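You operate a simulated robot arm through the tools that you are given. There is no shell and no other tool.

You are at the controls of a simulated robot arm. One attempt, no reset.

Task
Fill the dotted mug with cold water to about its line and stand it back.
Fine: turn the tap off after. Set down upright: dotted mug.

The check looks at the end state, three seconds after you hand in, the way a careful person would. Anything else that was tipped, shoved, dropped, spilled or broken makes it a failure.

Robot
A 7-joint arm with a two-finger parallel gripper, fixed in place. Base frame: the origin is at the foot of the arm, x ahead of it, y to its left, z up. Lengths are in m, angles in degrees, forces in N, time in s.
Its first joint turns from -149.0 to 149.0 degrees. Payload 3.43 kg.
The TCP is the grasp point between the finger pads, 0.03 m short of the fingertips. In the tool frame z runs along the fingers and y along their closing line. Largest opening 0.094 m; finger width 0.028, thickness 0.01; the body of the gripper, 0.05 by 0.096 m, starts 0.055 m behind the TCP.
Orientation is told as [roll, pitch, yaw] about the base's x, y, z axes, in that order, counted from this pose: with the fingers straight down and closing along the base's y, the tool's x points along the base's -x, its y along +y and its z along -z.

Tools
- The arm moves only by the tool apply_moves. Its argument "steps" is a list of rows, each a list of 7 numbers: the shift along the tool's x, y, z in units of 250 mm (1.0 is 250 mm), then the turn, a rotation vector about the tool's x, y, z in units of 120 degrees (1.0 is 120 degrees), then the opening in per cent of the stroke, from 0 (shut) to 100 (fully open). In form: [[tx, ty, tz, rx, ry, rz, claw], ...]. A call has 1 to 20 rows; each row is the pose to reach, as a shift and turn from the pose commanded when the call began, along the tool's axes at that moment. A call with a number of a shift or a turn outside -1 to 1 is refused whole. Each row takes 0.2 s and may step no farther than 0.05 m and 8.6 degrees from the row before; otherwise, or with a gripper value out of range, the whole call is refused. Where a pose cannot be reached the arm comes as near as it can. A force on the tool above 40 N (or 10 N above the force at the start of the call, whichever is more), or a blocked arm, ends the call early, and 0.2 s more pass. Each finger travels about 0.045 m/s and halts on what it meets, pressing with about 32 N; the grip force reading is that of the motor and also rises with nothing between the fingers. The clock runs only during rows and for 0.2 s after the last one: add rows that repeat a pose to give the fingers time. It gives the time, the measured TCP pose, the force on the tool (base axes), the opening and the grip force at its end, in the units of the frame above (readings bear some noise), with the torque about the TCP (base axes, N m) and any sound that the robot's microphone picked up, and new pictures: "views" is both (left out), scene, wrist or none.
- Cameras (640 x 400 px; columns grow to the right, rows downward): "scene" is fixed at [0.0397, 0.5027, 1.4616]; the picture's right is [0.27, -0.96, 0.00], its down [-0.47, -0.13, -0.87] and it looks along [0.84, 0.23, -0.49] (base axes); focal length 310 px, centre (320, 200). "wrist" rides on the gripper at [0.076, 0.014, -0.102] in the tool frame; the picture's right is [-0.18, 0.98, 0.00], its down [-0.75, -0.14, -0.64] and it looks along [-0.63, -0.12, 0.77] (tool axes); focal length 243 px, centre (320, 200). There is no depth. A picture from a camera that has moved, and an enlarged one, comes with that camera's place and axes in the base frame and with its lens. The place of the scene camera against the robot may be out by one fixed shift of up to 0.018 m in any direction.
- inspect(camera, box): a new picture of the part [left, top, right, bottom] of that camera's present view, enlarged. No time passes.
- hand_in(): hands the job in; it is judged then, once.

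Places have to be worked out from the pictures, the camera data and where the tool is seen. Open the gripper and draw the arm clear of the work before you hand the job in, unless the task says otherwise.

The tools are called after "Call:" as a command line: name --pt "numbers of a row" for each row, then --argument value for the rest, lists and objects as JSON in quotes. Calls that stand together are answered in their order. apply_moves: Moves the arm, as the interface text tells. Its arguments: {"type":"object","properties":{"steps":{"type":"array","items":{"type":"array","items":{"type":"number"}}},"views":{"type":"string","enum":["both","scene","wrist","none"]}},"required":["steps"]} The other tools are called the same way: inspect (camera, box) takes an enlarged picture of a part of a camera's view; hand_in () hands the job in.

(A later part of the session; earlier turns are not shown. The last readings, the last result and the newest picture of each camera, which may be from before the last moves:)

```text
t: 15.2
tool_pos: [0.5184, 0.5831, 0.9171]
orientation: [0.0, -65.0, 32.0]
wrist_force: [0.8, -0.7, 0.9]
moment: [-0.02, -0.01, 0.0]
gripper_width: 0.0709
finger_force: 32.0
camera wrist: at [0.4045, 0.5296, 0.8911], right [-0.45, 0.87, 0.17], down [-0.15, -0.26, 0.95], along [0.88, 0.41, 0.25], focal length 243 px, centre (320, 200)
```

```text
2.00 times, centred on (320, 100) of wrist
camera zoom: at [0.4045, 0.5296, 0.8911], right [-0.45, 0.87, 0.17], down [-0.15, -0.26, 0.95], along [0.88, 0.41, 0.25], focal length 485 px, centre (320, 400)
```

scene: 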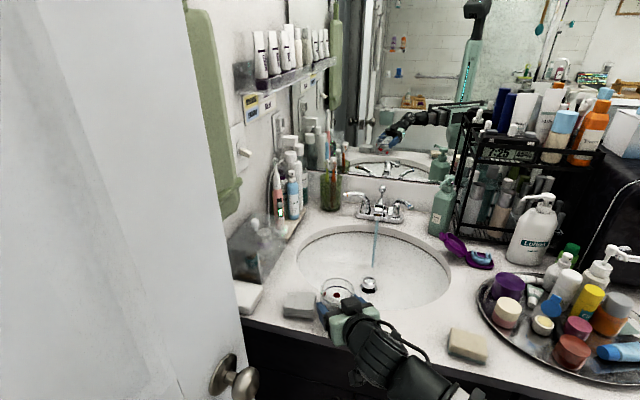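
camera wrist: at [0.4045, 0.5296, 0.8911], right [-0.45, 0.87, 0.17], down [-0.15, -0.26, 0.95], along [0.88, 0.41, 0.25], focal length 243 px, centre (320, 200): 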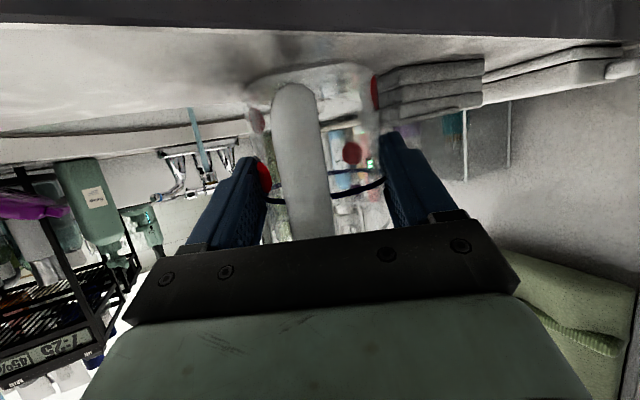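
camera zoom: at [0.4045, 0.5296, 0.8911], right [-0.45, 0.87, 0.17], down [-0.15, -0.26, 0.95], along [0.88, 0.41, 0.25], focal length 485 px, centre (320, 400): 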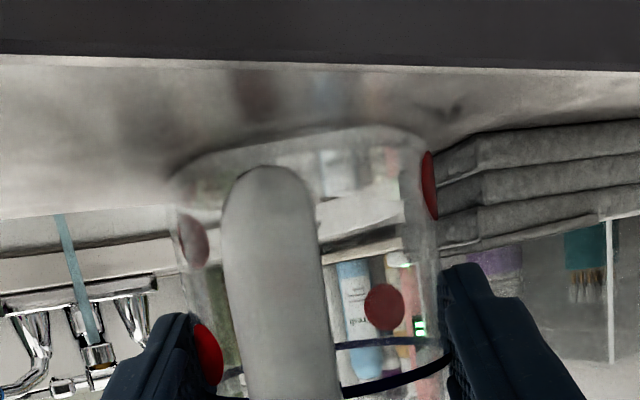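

Grip force is 32 N at 71 mm width, so the mug is held, and it is slightly smaller and nearer than I first took it to be. I lift straight up 60 mm and check that it comes along level.

Call:
apply_moves --pt "-0.0362 0 -0.0169 0 0 0 20" --pt "-0.0906 0 -0.0423 0 0 0 20" --pt "-0.145 0 -0.0677 0 0 0 20" --pt "-0.2174 0 -0.1015 0 0 0 20" --pt "-0.2174 0 -0.1015 0 0 0 20"

Call:
inspect --camera "scene" --box '[270, 220, 430, 320]'

Call:
inspect --camera "wrist" --box '[160, 0, 480, 200]'

```text
t: 16.4
tool_pos: [0.5182, 0.5835, 0.9776]
orientation: [0.0, -65.0, 32.0]
wrist_force: [-0.8, -0.5, -1.2]
moment: [-0.03, 0.0, -0.02]
gripper_width: 0.0707
finger_force: 32.1
camera wrist: at [0.4045, 0.5291, 0.9504], right [-0.45, 0.87, 0.17], down [-0.15, -0.26, 0.95], along [0.88, 0.41, 0.25], focal length 243 px, centre (320, 200)
```

scene: 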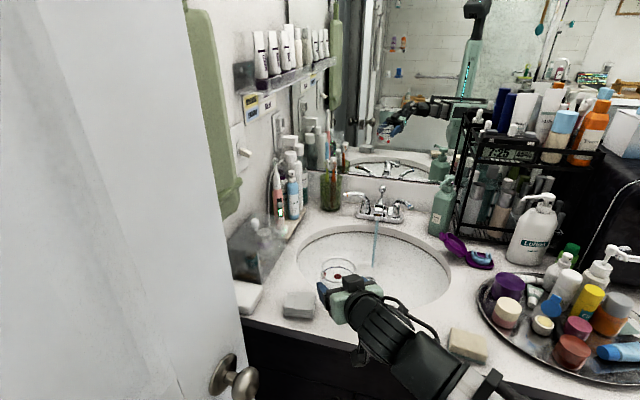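
wrist: 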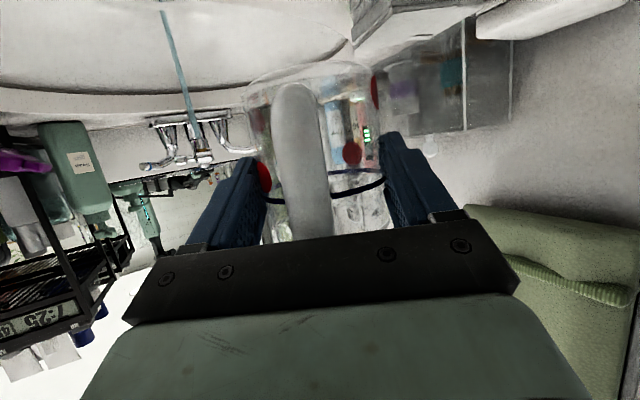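

```text
4.00 times, centred on (350, 270) of scene
camera zoom: at [0.0397, 0.5027, 1.4616], right [0.27, -0.96, 0.0], down [-0.47, -0.13, -0.87], along [0.84, 0.23, -0.49], focal length 1240 px, centre (200, -80)
```

zoom: 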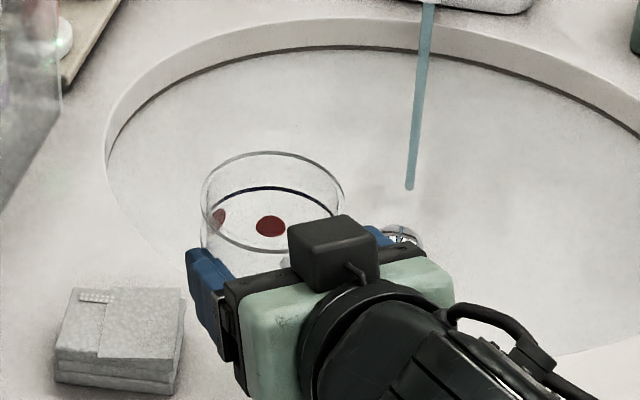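

```text
2.00 times, centred on (320, 100) of wrist
camera zoom: at [0.4045, 0.5291, 0.9504], right [-0.45, 0.87, 0.17], down [-0.15, -0.26, 0.95], along [0.88, 0.41, 0.25], focal length 485 px, centre (320, 400)
```

zoom: 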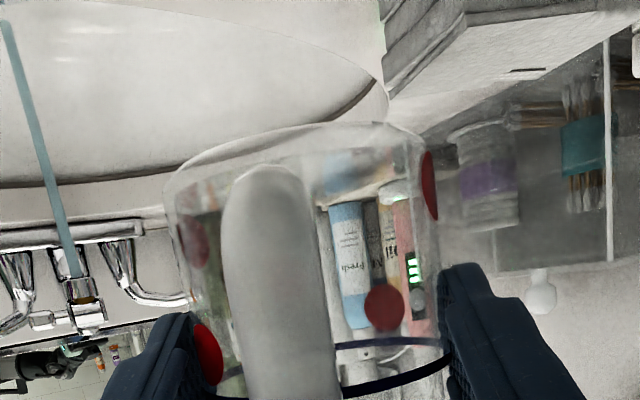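

The mug came up level and firmly held; its base sits about 56 mm below the TCP and its blue line is level with the TCP. I carry it over the basin to a staging point short of the stream.

Call:
apply_moves --pt "-0.03 -0.06 0.065 0 0 0 20" --pt "-0.09 -0.175 0.193 0 0 0 20" --pt "-0.153 -0.297 0.3275 0 0 0 20" --pt "-0.215 -0.418 0.461 0 0 0 20" --pt "-0.278 -0.539 0.5945 0 0 0 20" --pt "-0.325 -0.63 0.695 0 0 0 20" --pt "-0.339 -0.658 0.7256 0 0 0 20" --pt "-0.339 -0.658 0.7256 0 0 0 20"

Call:
inspect --camera "wrist" --box '[100, 0, 420, 200]'

Call:
inspect --camera "scene" --box '[320, 170, 480, 270]'

```text
t: 18.2
tool_pos: [0.7741, 0.5492, 0.9767]
orientation: [0.1, -64.9, 32.1]
wrist_force: [0.5, -0.8, -0.4]
moment: [0.04, 0.05, 0.01]
gripper_width: 0.0708
finger_force: 31.5
camera wrist: at [0.661, 0.4945, 0.9515], right [-0.46, 0.87, 0.17], down [-0.15, -0.26, 0.95], along [0.88, 0.41, 0.25], focal length 243 px, centre (320, 200)
```

scene: 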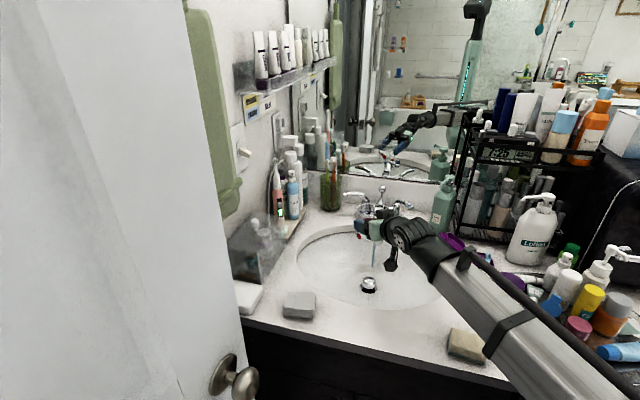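
wrist: 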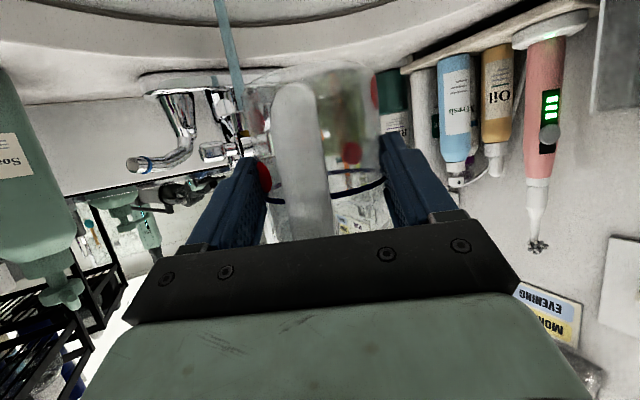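

```text
2.00 times, centred on (260, 100) of wrist
camera zoom: at [0.661, 0.4945, 0.9515], right [-0.46, 0.87, 0.17], down [-0.15, -0.26, 0.95], along [0.88, 0.41, 0.25], focal length 485 px, centre (440, 400)
```

zoom: 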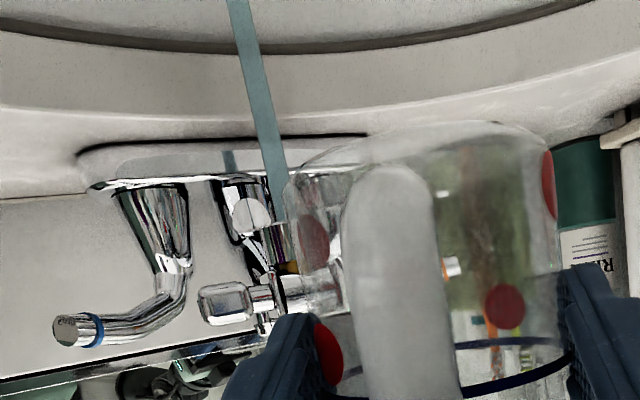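

```text
4.00 times, centred on (400, 220) of scene
camera zoom: at [0.0397, 0.5027, 1.4616], right [0.27, -0.96, 0.0], down [-0.47, -0.13, -0.87], along [0.84, 0.23, -0.49], focal length 1240 px, centre (0, 120)
```

zoom: 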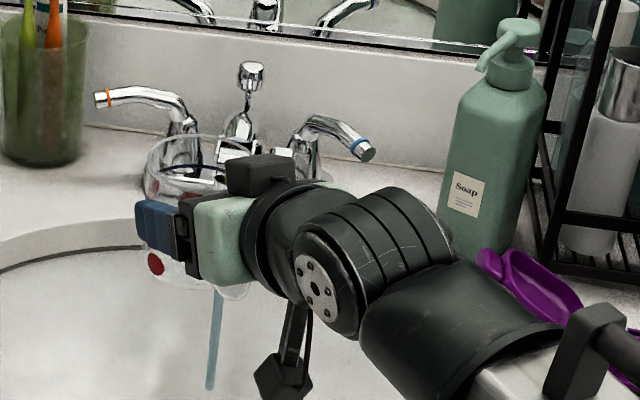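

The stream is near (0.888, 0.542); the mug axis is at (0.783, 0.555), clear of it. I lower straight down 118 mm into the basin so that the rim ends about 35 mm below the outlet.

Call:
apply_moves --pt "0.09 0 0.042 0 0 0 20" --pt "0.2 0 0.0934 0 0 0 20" --pt "0.31 0 0.1448 0 0 0 20" --pt "0.4 0 0.1868 0 0 0 20" --pt "0.4276 0 0.1997 0 0 0 20" --pt "0.4276 0 0.1997 0 0 0 20"

Call:
inspect --camera "wrist" --box '[100, 0, 420, 200]'

Call:
inspect --camera "scene" --box '[320, 190, 520, 390]'

```text
t: 19.6
tool_pos: [0.7764, 0.5492, 0.8597]
orientation: [0.0, -65.1, 32.0]
wrist_force: [-0.6, 0.2, -0.5]
moment: [-0.01, 0.0, -0.01]
gripper_width: 0.0705
finger_force: 31.7
camera wrist: at [0.6629, 0.4954, 0.8336], right [-0.46, 0.87, 0.17], down [-0.15, -0.26, 0.95], along [0.88, 0.41, 0.25], focal length 243 px, centre (320, 200)
```

scene: 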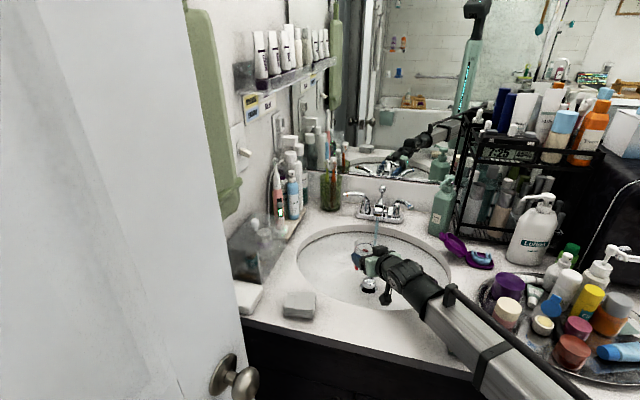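
wrist: 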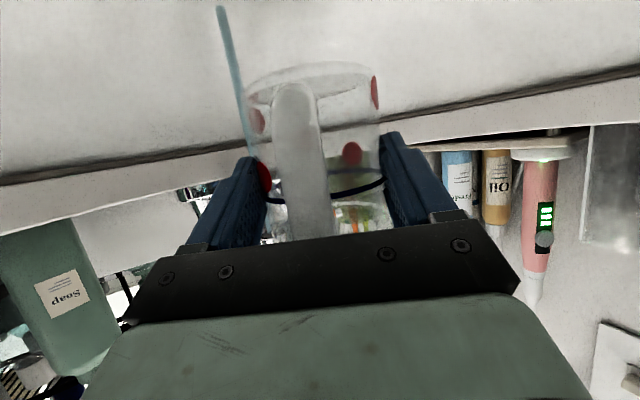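

```text
2.00 times, centred on (260, 100) of wrist
camera zoom: at [0.6629, 0.4954, 0.8336], right [-0.46, 0.87, 0.17], down [-0.15, -0.26, 0.95], along [0.88, 0.41, 0.25], focal length 485 px, centre (440, 400)
```

zoom: 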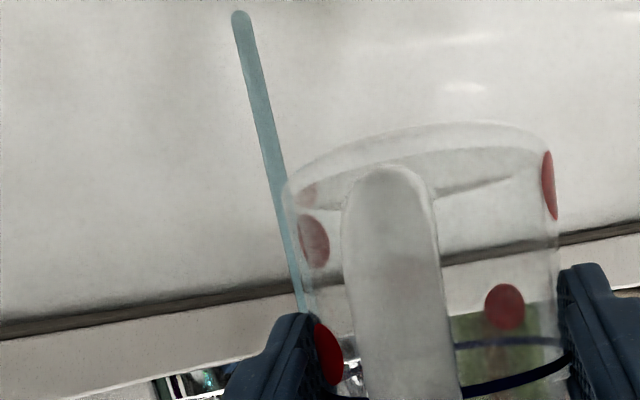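

```text
2.00 times, centred on (420, 290) of scene
camera zoom: at [0.0397, 0.5027, 1.4616], right [0.27, -0.96, 0.0], down [-0.47, -0.13, -0.87], along [0.84, 0.23, -0.49], focal length 620 px, centre (120, 20)
```

zoom: 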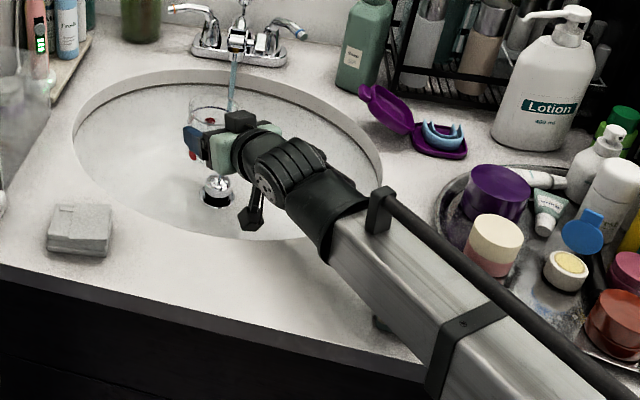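

The mug is lowered and held, but the tan soap bar near the front right is no longer where I saw it in this view. I need to see whether the arm merely hides it or has touched it.

Call:
inspect --camera "scene" --box '[430, 300, 590, 400]'

Call:
inspect --camera "scene" --box '[360, 130, 520, 230]'

```text
4.00 times, centred on (510, 350) of scene
camera zoom: at [0.0397, 0.5027, 1.4616], right [0.27, -0.96, 0.0], down [-0.47, -0.13, -0.87], along [0.84, 0.23, -0.49], focal length 1240 px, centre (-440, -400)
```

zoom: 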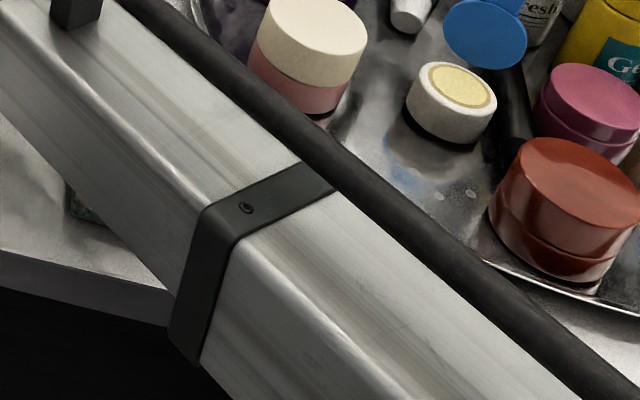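

```text
4.00 times, centred on (440, 180) of scene
camera zoom: at [0.0397, 0.5027, 1.4616], right [0.27, -0.96, 0.0], down [-0.47, -0.13, -0.87], along [0.84, 0.23, -0.49], focal length 1240 px, centre (-160, 280)
```

zoom: 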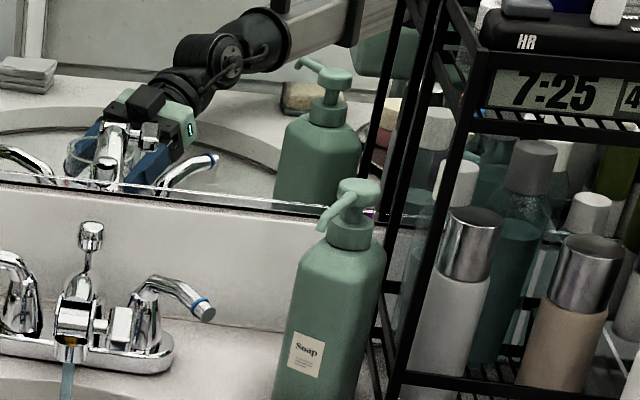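

In the mirror the tan bar still lies behind the arm, and a corner of it peeks out from under the beam at its old place. I zoom in on both to confirm there is no contact.

Call:
inspect --camera "scene" --box '[430, 330, 478, 370]'

Call:
inspect --camera "scene" --box '[400, 140, 464, 180]'

```text
10.00 times, centred on (454, 350) of scene
camera zoom: at [0.0397, 0.5027, 1.4616], right [0.27, -0.96, 0.0], down [-0.47, -0.13, -0.87], along [0.84, 0.23, -0.49], focal length 3101 px, centre (-1020, -1300)
```

zoom: 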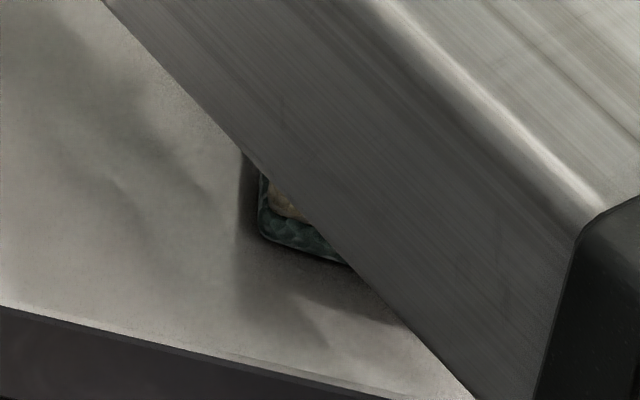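

```text
10.00 times, centred on (432, 160) of scene
camera zoom: at [0.0397, 0.5027, 1.4616], right [0.27, -0.96, 0.0], down [-0.47, -0.13, -0.87], along [0.84, 0.23, -0.49], focal length 3101 px, centre (-800, 600)
```

zoom: 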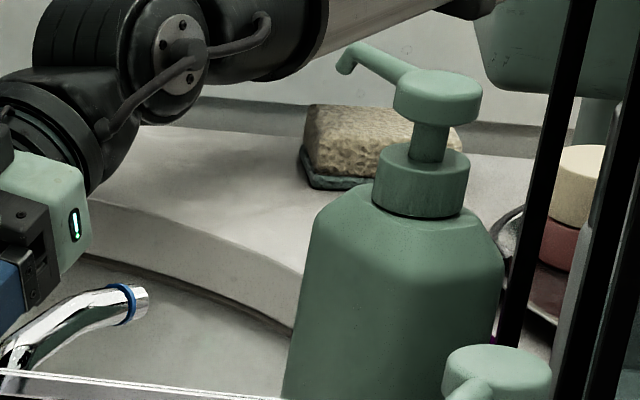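

The mirror view shows it is a sponge on the counter with the beam well above it, untouched. I now slide the mug forward 92 mm so that the stream falls inside it, about 12 mm beyond its axis.

Call:
apply_moves --pt "-0.02 -0.04 0.043 0 0 0 20" --pt "-0.055 -0.111 0.118 0 0 0 20" --pt "-0.09 -0.182 0.193 0 0 0 20" --pt "-0.119 -0.24 0.255 0 0 0 20"

Call:
inspect --camera "wrist" --box '[160, 40, 480, 240]'

Call:
inspect --camera "scene" --box '[330, 180, 442, 250]'

```text
t: 20.6
tool_pos: [0.8666, 0.5357, 0.8599]
orientation: [0.0, -65.0, 32.0]
wrist_force: [1.3, 0.4, -1.5]
moment: [0.0, 0.03, -0.01]
gripper_width: 0.0707
finger_force: 32.1
camera wrist: at [0.7529, 0.482, 0.8332], right [-0.46, 0.87, 0.17], down [-0.15, -0.26, 0.95], along [0.88, 0.41, 0.25], focal length 243 px, centre (320, 200)
```

scene: 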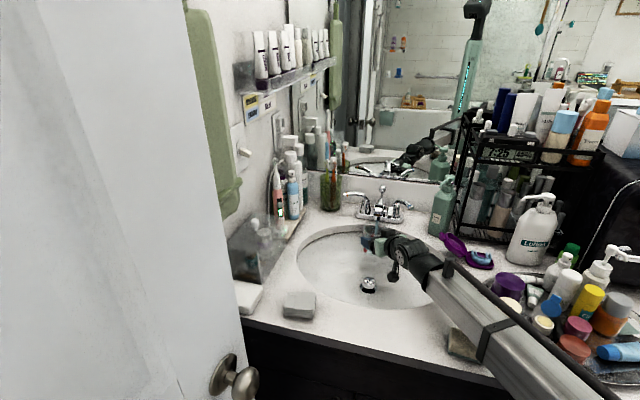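
wrist: 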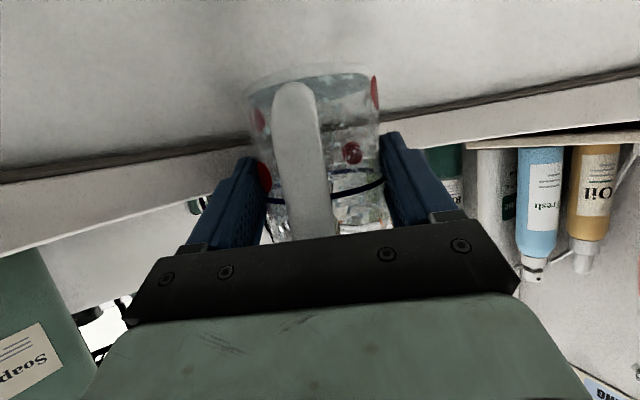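

```text
2.00 times, centred on (320, 140) of wrist
camera zoom: at [0.7529, 0.482, 0.8332], right [-0.46, 0.87, 0.17], down [-0.15, -0.26, 0.95], along [0.88, 0.41, 0.25], focal length 485 px, centre (320, 320)
```

zoom: 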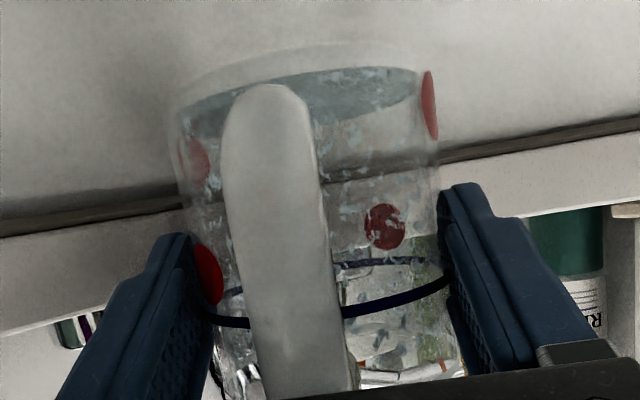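

```text
5.71 times, centred on (386, 215) of scene
camera zoom: at [0.0397, 0.5027, 1.4616], right [0.27, -0.96, 0.0], down [-0.47, -0.13, -0.87], along [0.84, 0.23, -0.49], focal length 1772 px, centre (-57, 114)
```

zoom: 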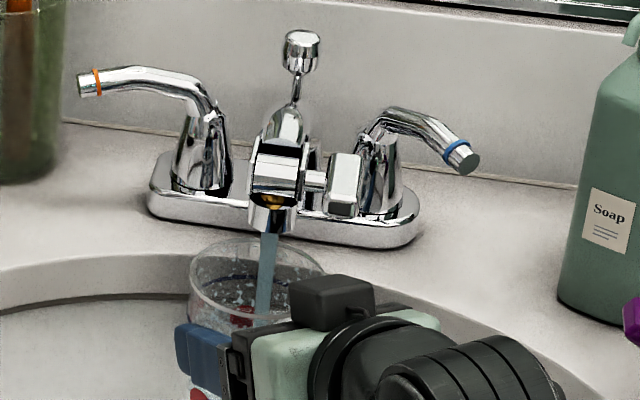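

The stream falls into the mug and a shallow layer has already formed. I hold still for 0.8 s and measure how fast the level rises.

Call:
apply_moves --pt "0 0 0 0 0 0 20" --pt "0 0 0 0 0 0 20" --pt "0 0 0 0 0 0 20"

Call:
inspect --camera "wrist" --box '[220, 50, 412, 170]'

Call:
inspect --camera "scene" --box '[350, 205, 414, 245]'

```text
t: 21.4
tool_pos: [0.8657, 0.536, 0.8596]
orientation: [0.0, -65.0, 32.1]
wrist_force: [-0.1, 0.4, -1.5]
moment: [-0.01, 0.04, -0.02]
gripper_width: 0.0709
finger_force: 32.0
camera wrist: at [0.7525, 0.482, 0.8331], right [-0.45, 0.87, 0.17], down [-0.15, -0.26, 0.95], along [0.88, 0.41, 0.25], focal length 243 px, centre (320, 200)
```

scene: 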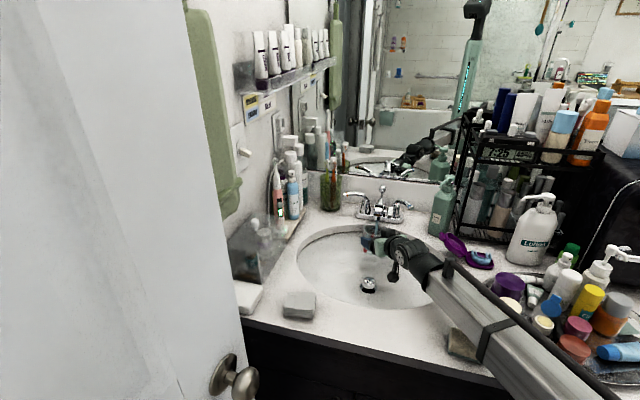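
wrist: 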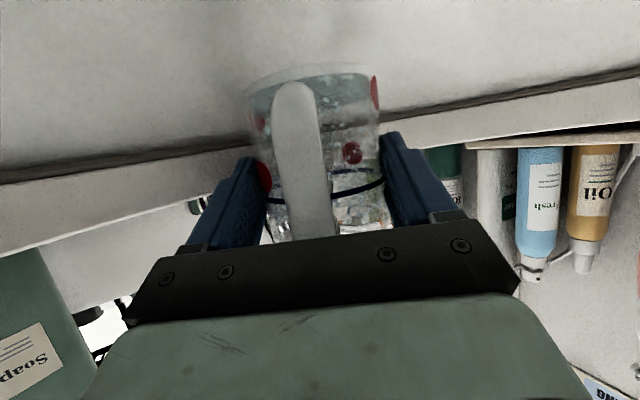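

```text
3.33 times, centred on (316, 110) of wrist
camera zoom: at [0.7525, 0.482, 0.8331], right [-0.45, 0.87, 0.17], down [-0.15, -0.26, 0.95], along [0.88, 0.41, 0.25], focal length 809 px, centre (333, 500)
```

zoom: 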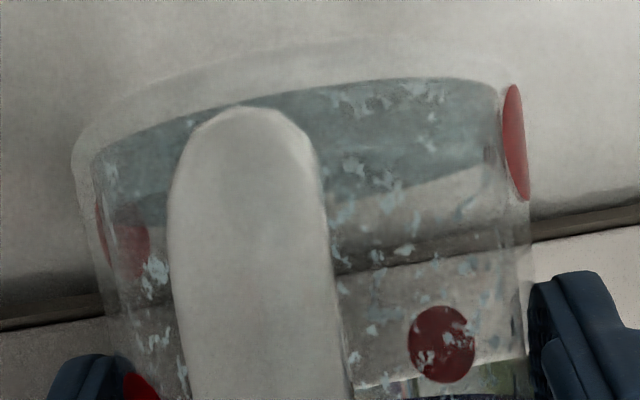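

```text
10.00 times, centred on (382, 225) of scene
camera zoom: at [0.0397, 0.5027, 1.4616], right [0.27, -0.96, 0.0], down [-0.47, -0.13, -0.87], along [0.84, 0.23, -0.49], focal length 3101 px, centre (-300, -50)
```

zoom: 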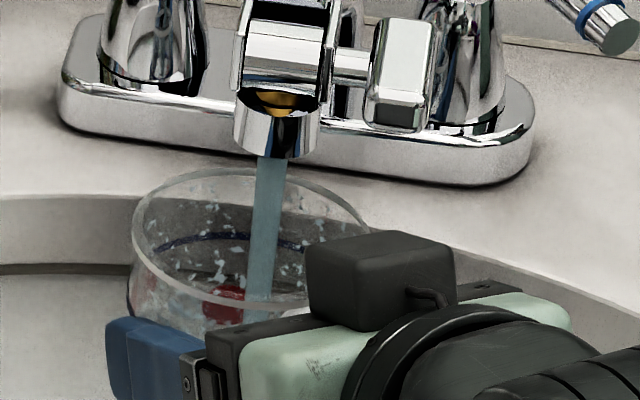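

The water surface is near z 0.818 against a line near 0.862, rising about 8 mm/s, so roughly 5 s remain. I hold for another 3 s and look again.

Call:
apply_moves --pt "0 0 0 0 0 0 20" --pt "0 0 0 0 0 0 20" --pt "0 0 0 0 0 0 20" --pt "0 0 0 0 0 0 20" --pt "0 0 0 0 0 0 20" --pt "0 0 0 0 0 0 20" --pt "0 0 0 0 0 0 20" --pt "0 0 0 0 0 0 20" --pt "0 0 0 0 0 0 20" --pt "0 0 0 0 0 0 20" --pt "0 0 0 0 0 0 20" --pt "0 0 0 0 0 0 20"

Call:
inspect --camera "wrist" --box '[220, 60, 412, 240]'

Call:
inspect --camera "scene" --box '[350, 205, 414, 245]'

```text
t: 24.0
tool_pos: [0.8663, 0.535, 0.8595]
orientation: [0.0, -65.0, 32.0]
wrist_force: [-0.4, -0.2, -1.5]
moment: [0.0, 0.03, 0.0]
gripper_width: 0.0707
finger_force: 32.4
camera wrist: at [0.7526, 0.482, 0.833], right [-0.45, 0.87, 0.17], down [-0.15, -0.26, 0.95], along [0.88, 0.41, 0.25], focal length 243 px, centre (320, 200)
```

scene: 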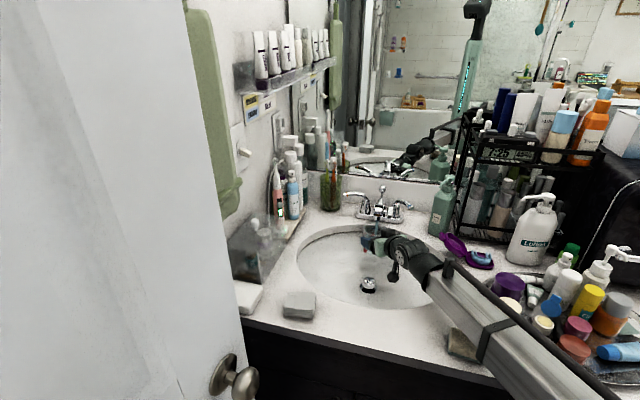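
wrist: 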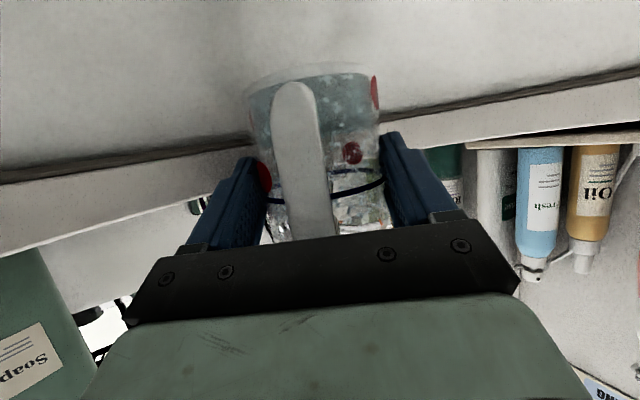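

```text
2.22 times, centred on (316, 150) of wrist
camera zoom: at [0.7526, 0.482, 0.833], right [-0.45, 0.87, 0.17], down [-0.15, -0.26, 0.95], along [0.88, 0.41, 0.25], focal length 539 px, centre (329, 311)
```

zoom: 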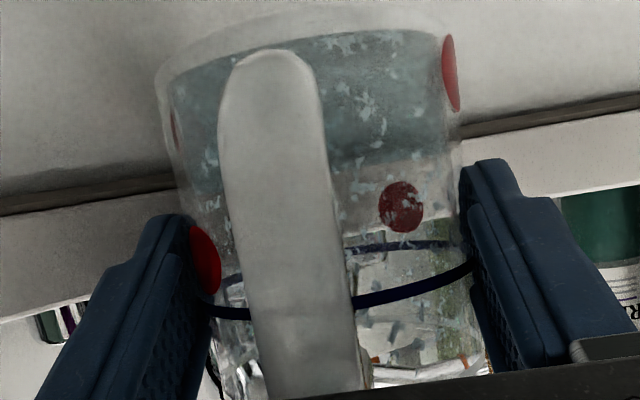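

```text
10.00 times, centred on (382, 225) of scene
camera zoom: at [0.0397, 0.5027, 1.4616], right [0.27, -0.96, 0.0], down [-0.47, -0.13, -0.87], along [0.84, 0.23, -0.49], focal length 3101 px, centre (-300, -50)
```

zoom: 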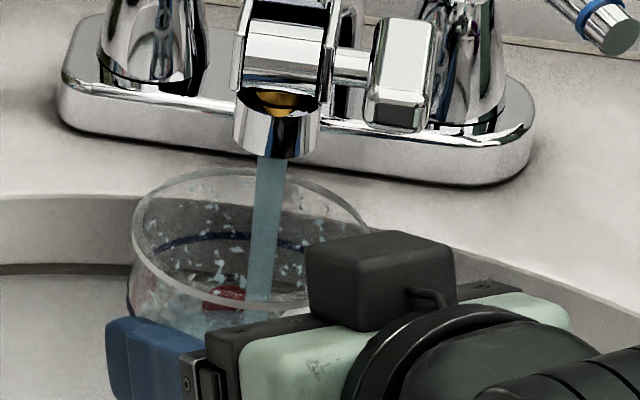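

The water surface is now at about z 0.834 (edge-on to the camera), the line at about 0.8625, rising roughly 6 mm/s. I hold for about 3 s more, then re-check.

Call:
apply_moves --pt "0 0 0 0 0 0 20" --pt "0 0 0 0 0 0 20" --pt "0 0 0 0 0 0 20" --pt "0 0 0 0 0 0 20" --pt "0 0 0 0 0 0 20" --pt "0 0 0 0 0 0 20" --pt "0 0 0 0 0 0 20" --pt "0 0 0 0 0 0 20" --pt "0 0 0 0 0 0 20" --pt "0 0 0 0 0 0 20" --pt "0 0 0 0 0 0 20" --pt "0 0 0 0 0 0 20" --pt "0 0 0 0 0 0 20" --pt "0 0 0 0 0 0 20"

Call:
inspect --camera "wrist" --box '[220, 60, 412, 240]'

Call:
inspect --camera "scene" --box '[350, 205, 414, 245]'

```text
t: 27.0
tool_pos: [0.8658, 0.5355, 0.8586]
orientation: [0.1, -65.0, 32.1]
wrist_force: [0.0, 0.4, -3.1]
moment: [-0.01, 0.01, 0.02]
gripper_width: 0.0706
finger_force: 32.0
camera wrist: at [0.7526, 0.482, 0.833], right [-0.45, 0.87, 0.17], down [-0.15, -0.26, 0.95], along [0.88, 0.41, 0.25], focal length 243 px, centre (320, 200)
```

scene: 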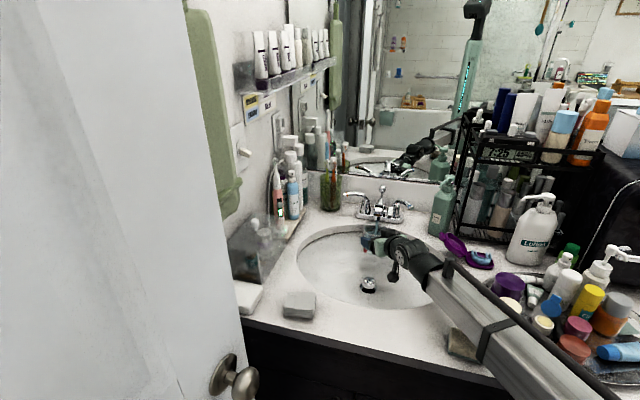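
wrist: 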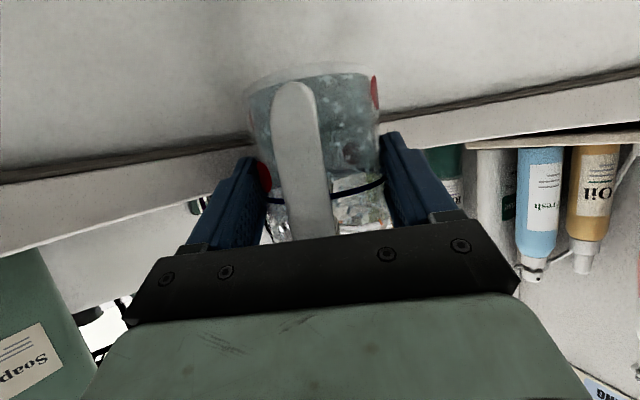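

```text
2.22 times, centred on (316, 150) of wrist
camera zoom: at [0.7526, 0.482, 0.833], right [-0.45, 0.87, 0.17], down [-0.15, -0.26, 0.95], along [0.88, 0.41, 0.25], focal length 539 px, centre (329, 311)
```

zoom: 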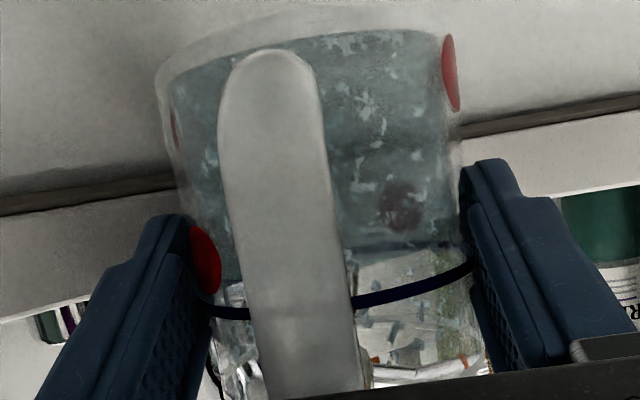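

```text
10.00 times, centred on (382, 225) of scene
camera zoom: at [0.0397, 0.5027, 1.4616], right [0.27, -0.96, 0.0], down [-0.47, -0.13, -0.87], along [0.84, 0.23, -0.49], focal length 3101 px, centre (-300, -50)
```

zoom: 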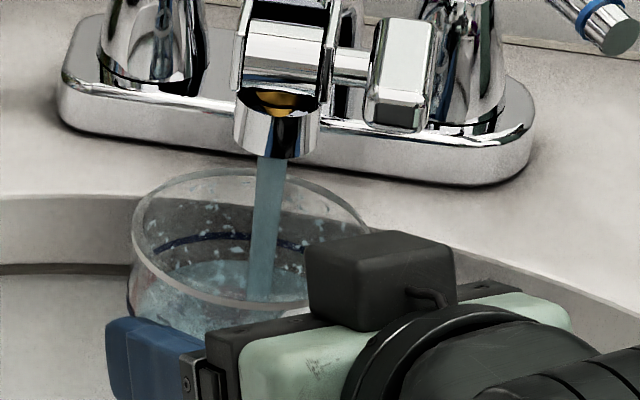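

The level is now close to the line. I zoom in tightly to judge the near edge of the water against the blue line.

Call:
inspect --camera "wrist" --box '[310, 130, 390, 210]'

Call:
inspect --camera "scene" --box '[360, 218, 392, 242]'

Call:
inspect --camera "wrist" --box '[250, 150, 310, 220]'

```text
5.00 times, centred on (350, 170) of wrist
camera zoom: at [0.7526, 0.482, 0.833], right [-0.45, 0.87, 0.17], down [-0.15, -0.26, 0.95], along [0.88, 0.41, 0.25], focal length 1213 px, centre (170, 350)
```

zoom: 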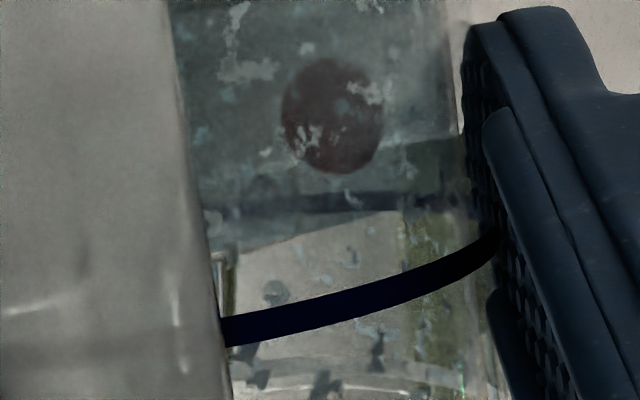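

```text
16.00 times, centred on (376, 230) of scene
camera zoom: at [0.0397, 0.5027, 1.4616], right [0.27, -0.96, 0.0], down [-0.47, -0.13, -0.87], along [0.84, 0.23, -0.49], focal length 4962 px, centre (-576, -280)
```

zoom: 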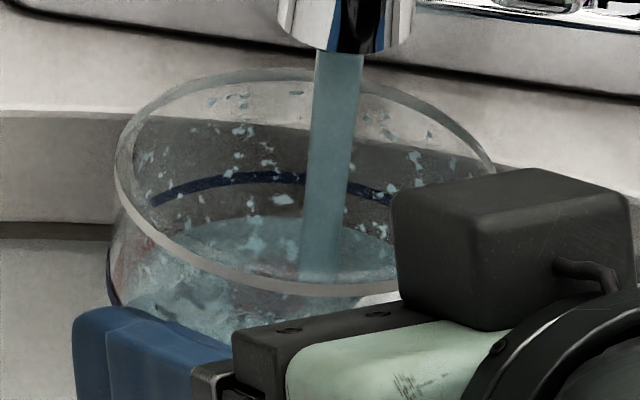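

```text
5.71 times, centred on (280, 185) of wrist
camera zoom: at [0.7526, 0.482, 0.833], right [-0.45, 0.87, 0.17], down [-0.15, -0.26, 0.95], along [0.88, 0.41, 0.25], focal length 1386 px, centre (549, 286)
```

zoom: 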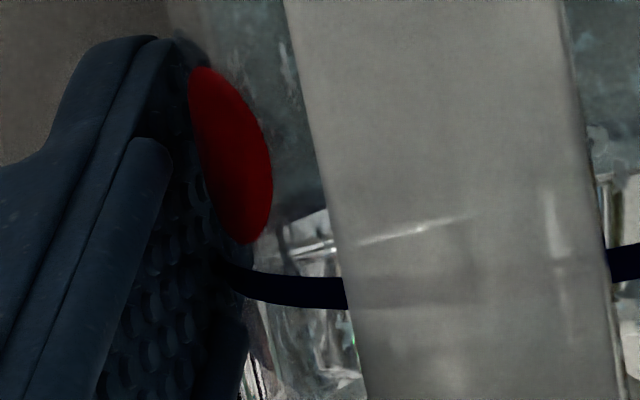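

Both views put the water 7 to 9 mm below the line, rising about 7 mm/s. I hold 0.8 s more and then draw the mug back out of the stream in the same call, so it should end at about the line.

Call:
apply_moves --pt "0 0 0 0 0 0 20" --pt "0 0 0 0 0 0 20" --pt "0 0 0 0 0 0 20" --pt "0 0 0 0 0 0 20" --pt "0.024 0.048 -0.051 0 0 0 20" --pt "0.068 0.137 -0.146 0 0 0 20" --pt "0.103 0.208 -0.221 0 0 0 20" --pt "0.119 0.24 -0.255 0 0 0 20" --pt "0.119 0.24 -0.255 0 0 0 20" --pt "0.119 0.24 -0.255 0 0 0 20"

Call:
inspect --camera "wrist" --box '[220, 60, 412, 240]'

Call:
inspect --camera "scene" --box '[335, 225, 399, 275]'

```text
t: 29.2
tool_pos: [0.7731, 0.5471, 0.8587]
orientation: [-0.1, -65.0, 32.0]
wrist_force: [0.2, 0.6, -2.9]
moment: [-0.04, 0.02, -0.01]
gripper_width: 0.0703
finger_force: 32.0
camera wrist: at [0.6594, 0.4929, 0.8346], right [-0.45, 0.87, 0.17], down [-0.15, -0.26, 0.95], along [0.88, 0.41, 0.25], focal length 243 px, centre (320, 200)
```

scene: 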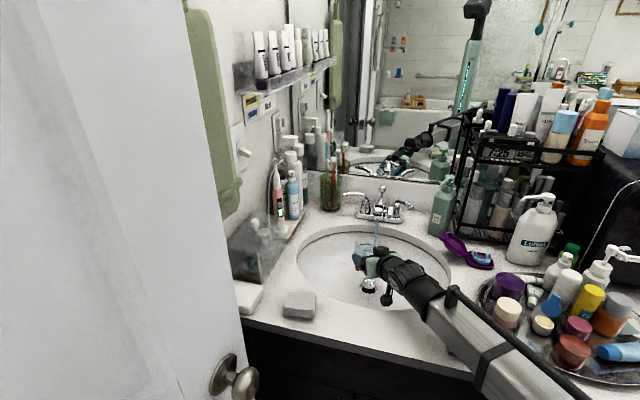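
wrist: 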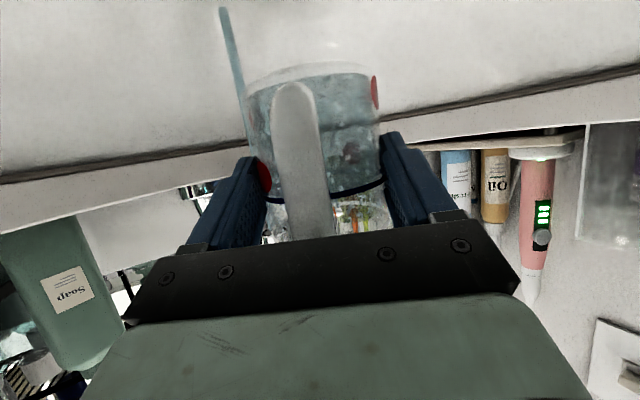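

```text
2.22 times, centred on (316, 150) of wrist
camera zoom: at [0.6594, 0.4929, 0.8346], right [-0.45, 0.87, 0.17], down [-0.15, -0.26, 0.95], along [0.88, 0.41, 0.25], focal length 539 px, centre (329, 311)
```

zoom: 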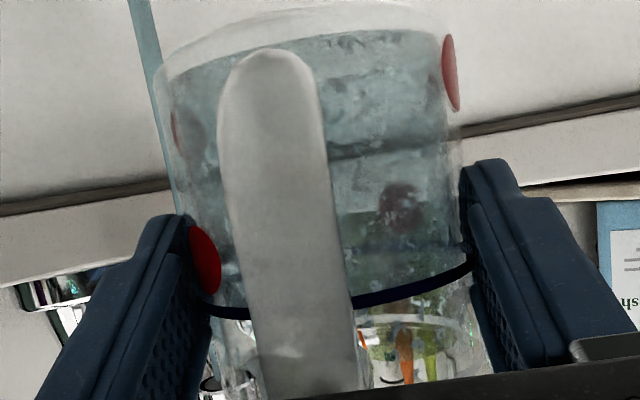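

```text
8.00 times, centred on (367, 250) of scene
camera zoom: at [0.0397, 0.5027, 1.4616], right [0.27, -0.96, 0.0], down [-0.47, -0.13, -0.87], along [0.84, 0.23, -0.49], focal length 2481 px, centre (-56, -200)
```

zoom: 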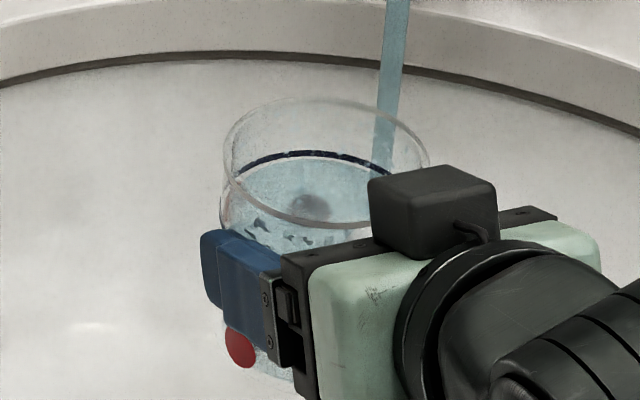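

The water sits right at the blue line in both views. I raise the mug smoothly back up out of the basin.

Call:
apply_moves --pt "-0.045 0 -0.021 0 0 0 20" --pt "-0.13 0 -0.0607 0 0 0 20" --pt "-0.225 0 -0.105 0 0 0 20" --pt "-0.32 0 -0.1494 0 0 0 20" --pt "-0.395 0 -0.1845 0 0 0 20" --pt "-0.4276 0 -0.1997 0 0 0 20" --pt "-0.4276 0 -0.1997 0 0 0 20" --views "both"

```text
t: 30.8
tool_pos: [0.775, 0.5486, 0.9778]
orientation: [0.0, -65.0, 31.9]
wrist_force: [0.3, -0.1, -2.7]
moment: [-0.02, 0.02, -0.01]
gripper_width: 0.0709
finger_force: 32.2
camera wrist: at [0.6609, 0.4953, 0.9523], right [-0.45, 0.87, 0.17], down [-0.15, -0.26, 0.95], along [0.88, 0.41, 0.25], focal length 243 px, centre (320, 200)
```

scene: 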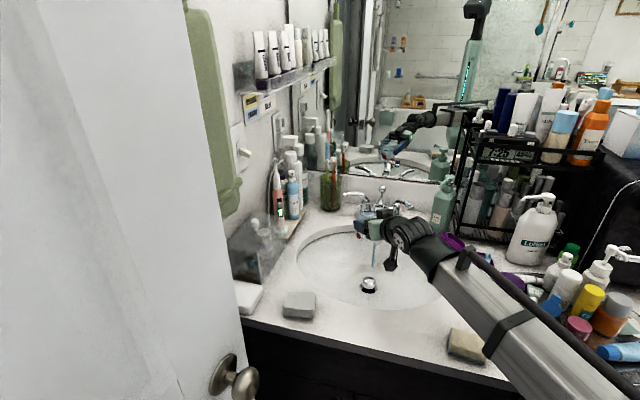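
wrist: 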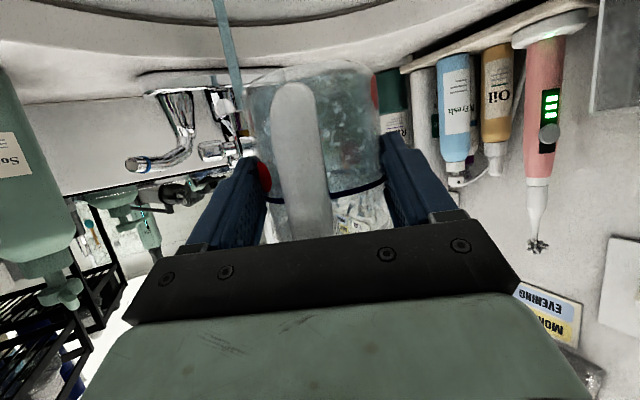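

Level and steady at the raised height. I carry the full mug back toward its original place with gentle acceleration.

Call:
apply_moves --pt "0.0106 0.0198 -0.0227 0 0 0 20" --pt "0.0353 0.066 -0.0755 0 0 0 20" --pt "0.0776 0.1452 -0.1661 0 0 0 20" --pt "0.1269 0.2376 -0.2718 0 0 0 20" --pt "0.1763 0.33 -0.3775 0 0 0 20" --pt "0.2256 0.4224 -0.4832 0 0 0 20" --pt "0.275 0.5148 -0.5889 0 0 0 20" --pt "0.3173 0.594 -0.6795 0 0 0 20" --pt "0.3419 0.6402 -0.7324 0 0 0 20" --pt "0.3525 0.66 -0.755 0 0 0 20" --pt "0.3525 0.66 -0.755 0 0 0 20"

Call:
inspect --camera "wrist" --box '[160, 0, 480, 200]'

Call:
inspect --camera "scene" --box '[270, 240, 430, 340]'

```text
t: 33.2
tool_pos: [0.511, 0.5779, 0.9757]
orientation: [-0.1, -65.0, 32.1]
wrist_force: [-0.7, -0.2, -4.1]
moment: [-0.03, 0.01, -0.01]
gripper_width: 0.0707
finger_force: 31.9
camera wrist: at [0.3971, 0.5242, 0.95], right [-0.45, 0.88, 0.17], down [-0.15, -0.26, 0.95], along [0.88, 0.41, 0.25], focal length 243 px, centre (320, 200)
```

scene: 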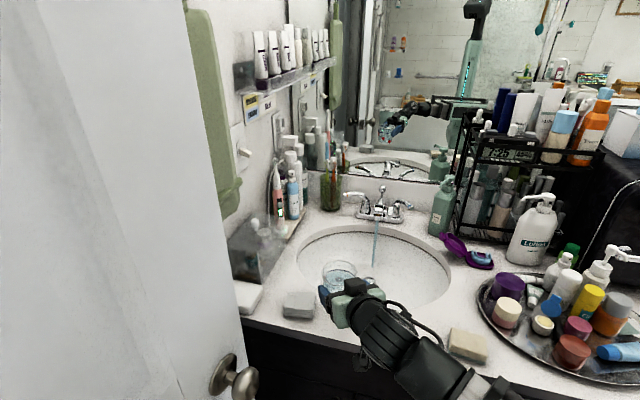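
wrist: 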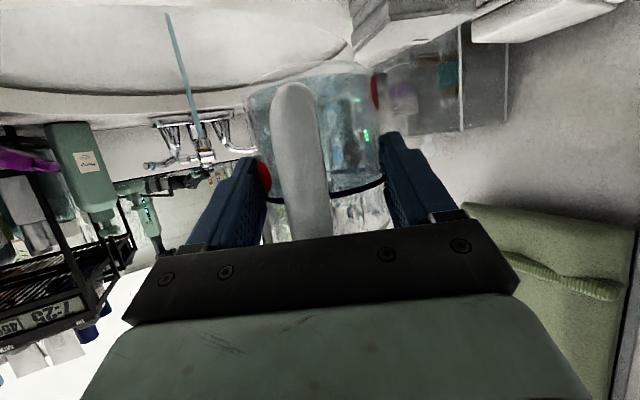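

```text
2.00 times, centred on (320, 100) of wrist
camera zoom: at [0.3971, 0.5242, 0.95], right [-0.45, 0.88, 0.17], down [-0.15, -0.26, 0.95], along [0.88, 0.41, 0.25], focal length 485 px, centre (320, 400)
```

zoom: 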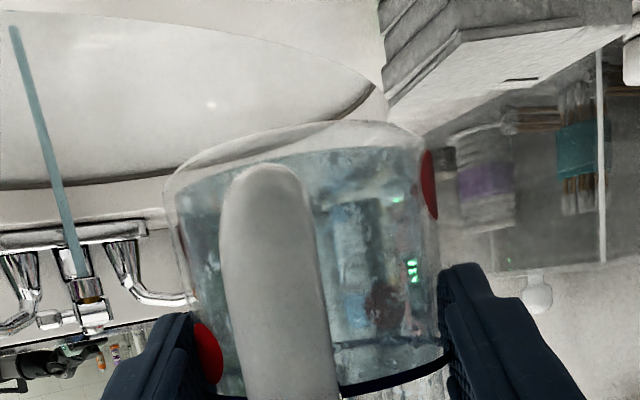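

```text
4.00 times, centred on (350, 290) of scene
camera zoom: at [0.0397, 0.5027, 1.4616], right [0.27, -0.96, 0.0], down [-0.47, -0.13, -0.87], along [0.84, 0.23, -0.49], focal length 1240 px, centre (200, -160)
```

zoom: 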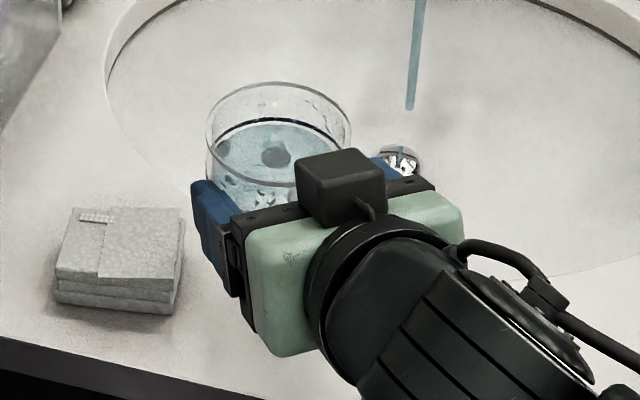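

The mug hangs above its original spot with the water at the line. I lower it 59.5 mm, which should bring the base just onto the counter, and check the force.

Call:
apply_moves --pt "0.0216 0 0.0101 0 0 0 20" --pt "0.0755 0 0.0352 0 0 0 20" --pt "0.14 0 0.0655 0 0 0 20" --pt "0.185 0 0.0864 0 0 0 20" --pt "0.207 0 0.0967 0 0 0 20" --pt "0.2156 0 0.1007 0 0 0 20" --pt "0.2156 0 0.1007 0 0 0 20"

Call:
inspect --camera "wrist" --box '[160, 0, 480, 200]'

Call:
inspect --camera "scene" --box '[270, 250, 430, 350]'

```text
t: 34.8
tool_pos: [0.5093, 0.5781, 0.9167]
orientation: [0.0, -65.2, 32.0]
wrist_force: [0.9, 1.7, 9.6]
moment: [0.06, 0.02, -0.02]
gripper_width: 0.0707
finger_force: 32.3
camera wrist: at [0.3969, 0.5245, 0.891], right [-0.46, 0.87, 0.17], down [-0.15, -0.26, 0.95], along [0.88, 0.41, 0.25], focal length 243 px, centre (320, 200)
```

scene: 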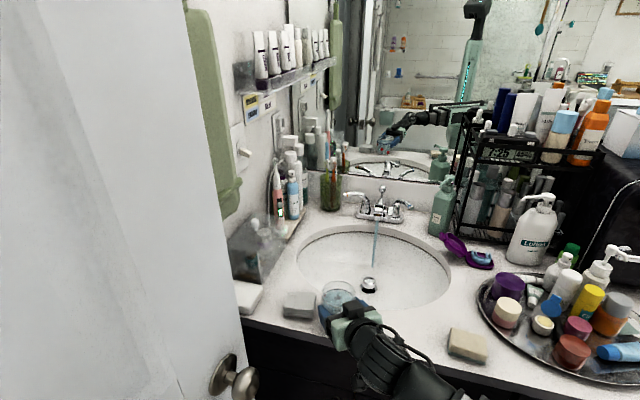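
wrist: 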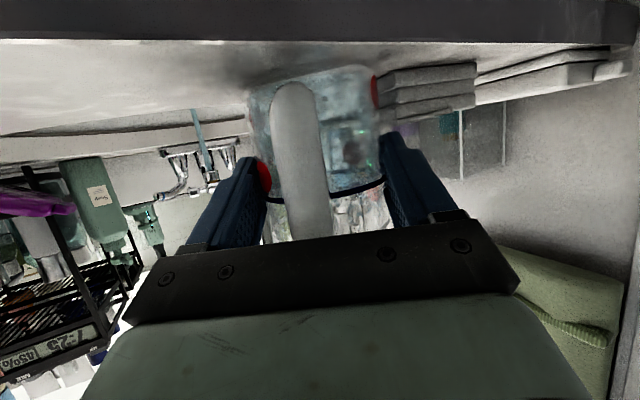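

```text
2.00 times, centred on (320, 100) of wrist
camera zoom: at [0.3969, 0.5245, 0.891], right [-0.46, 0.87, 0.17], down [-0.15, -0.26, 0.95], along [0.88, 0.41, 0.25], focal length 485 px, centre (320, 400)
```

zoom: 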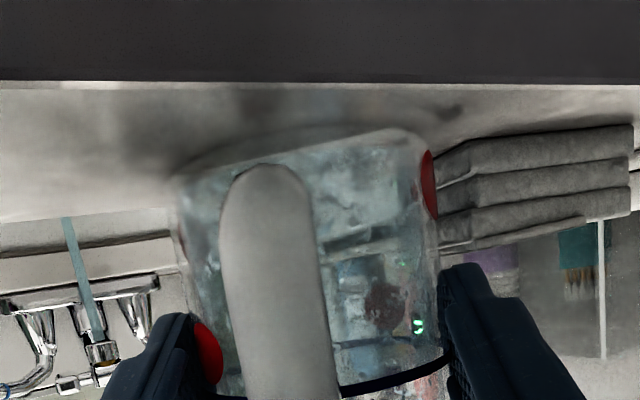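

```text
4.00 times, centred on (350, 300) of scene
camera zoom: at [0.0397, 0.5027, 1.4616], right [0.27, -0.96, 0.0], down [-0.47, -0.13, -0.87], along [0.84, 0.23, -0.49], focal length 1240 px, centre (200, -200)
```

zoom: 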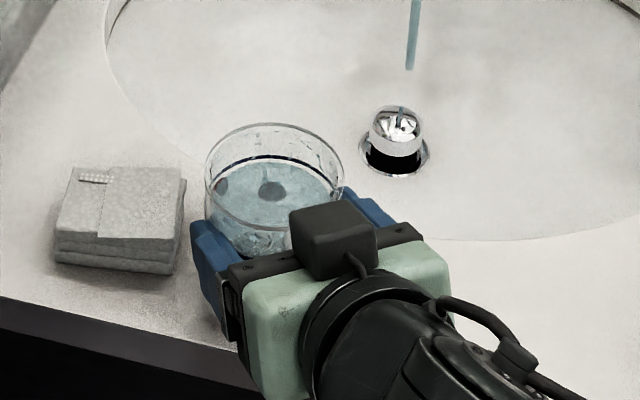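

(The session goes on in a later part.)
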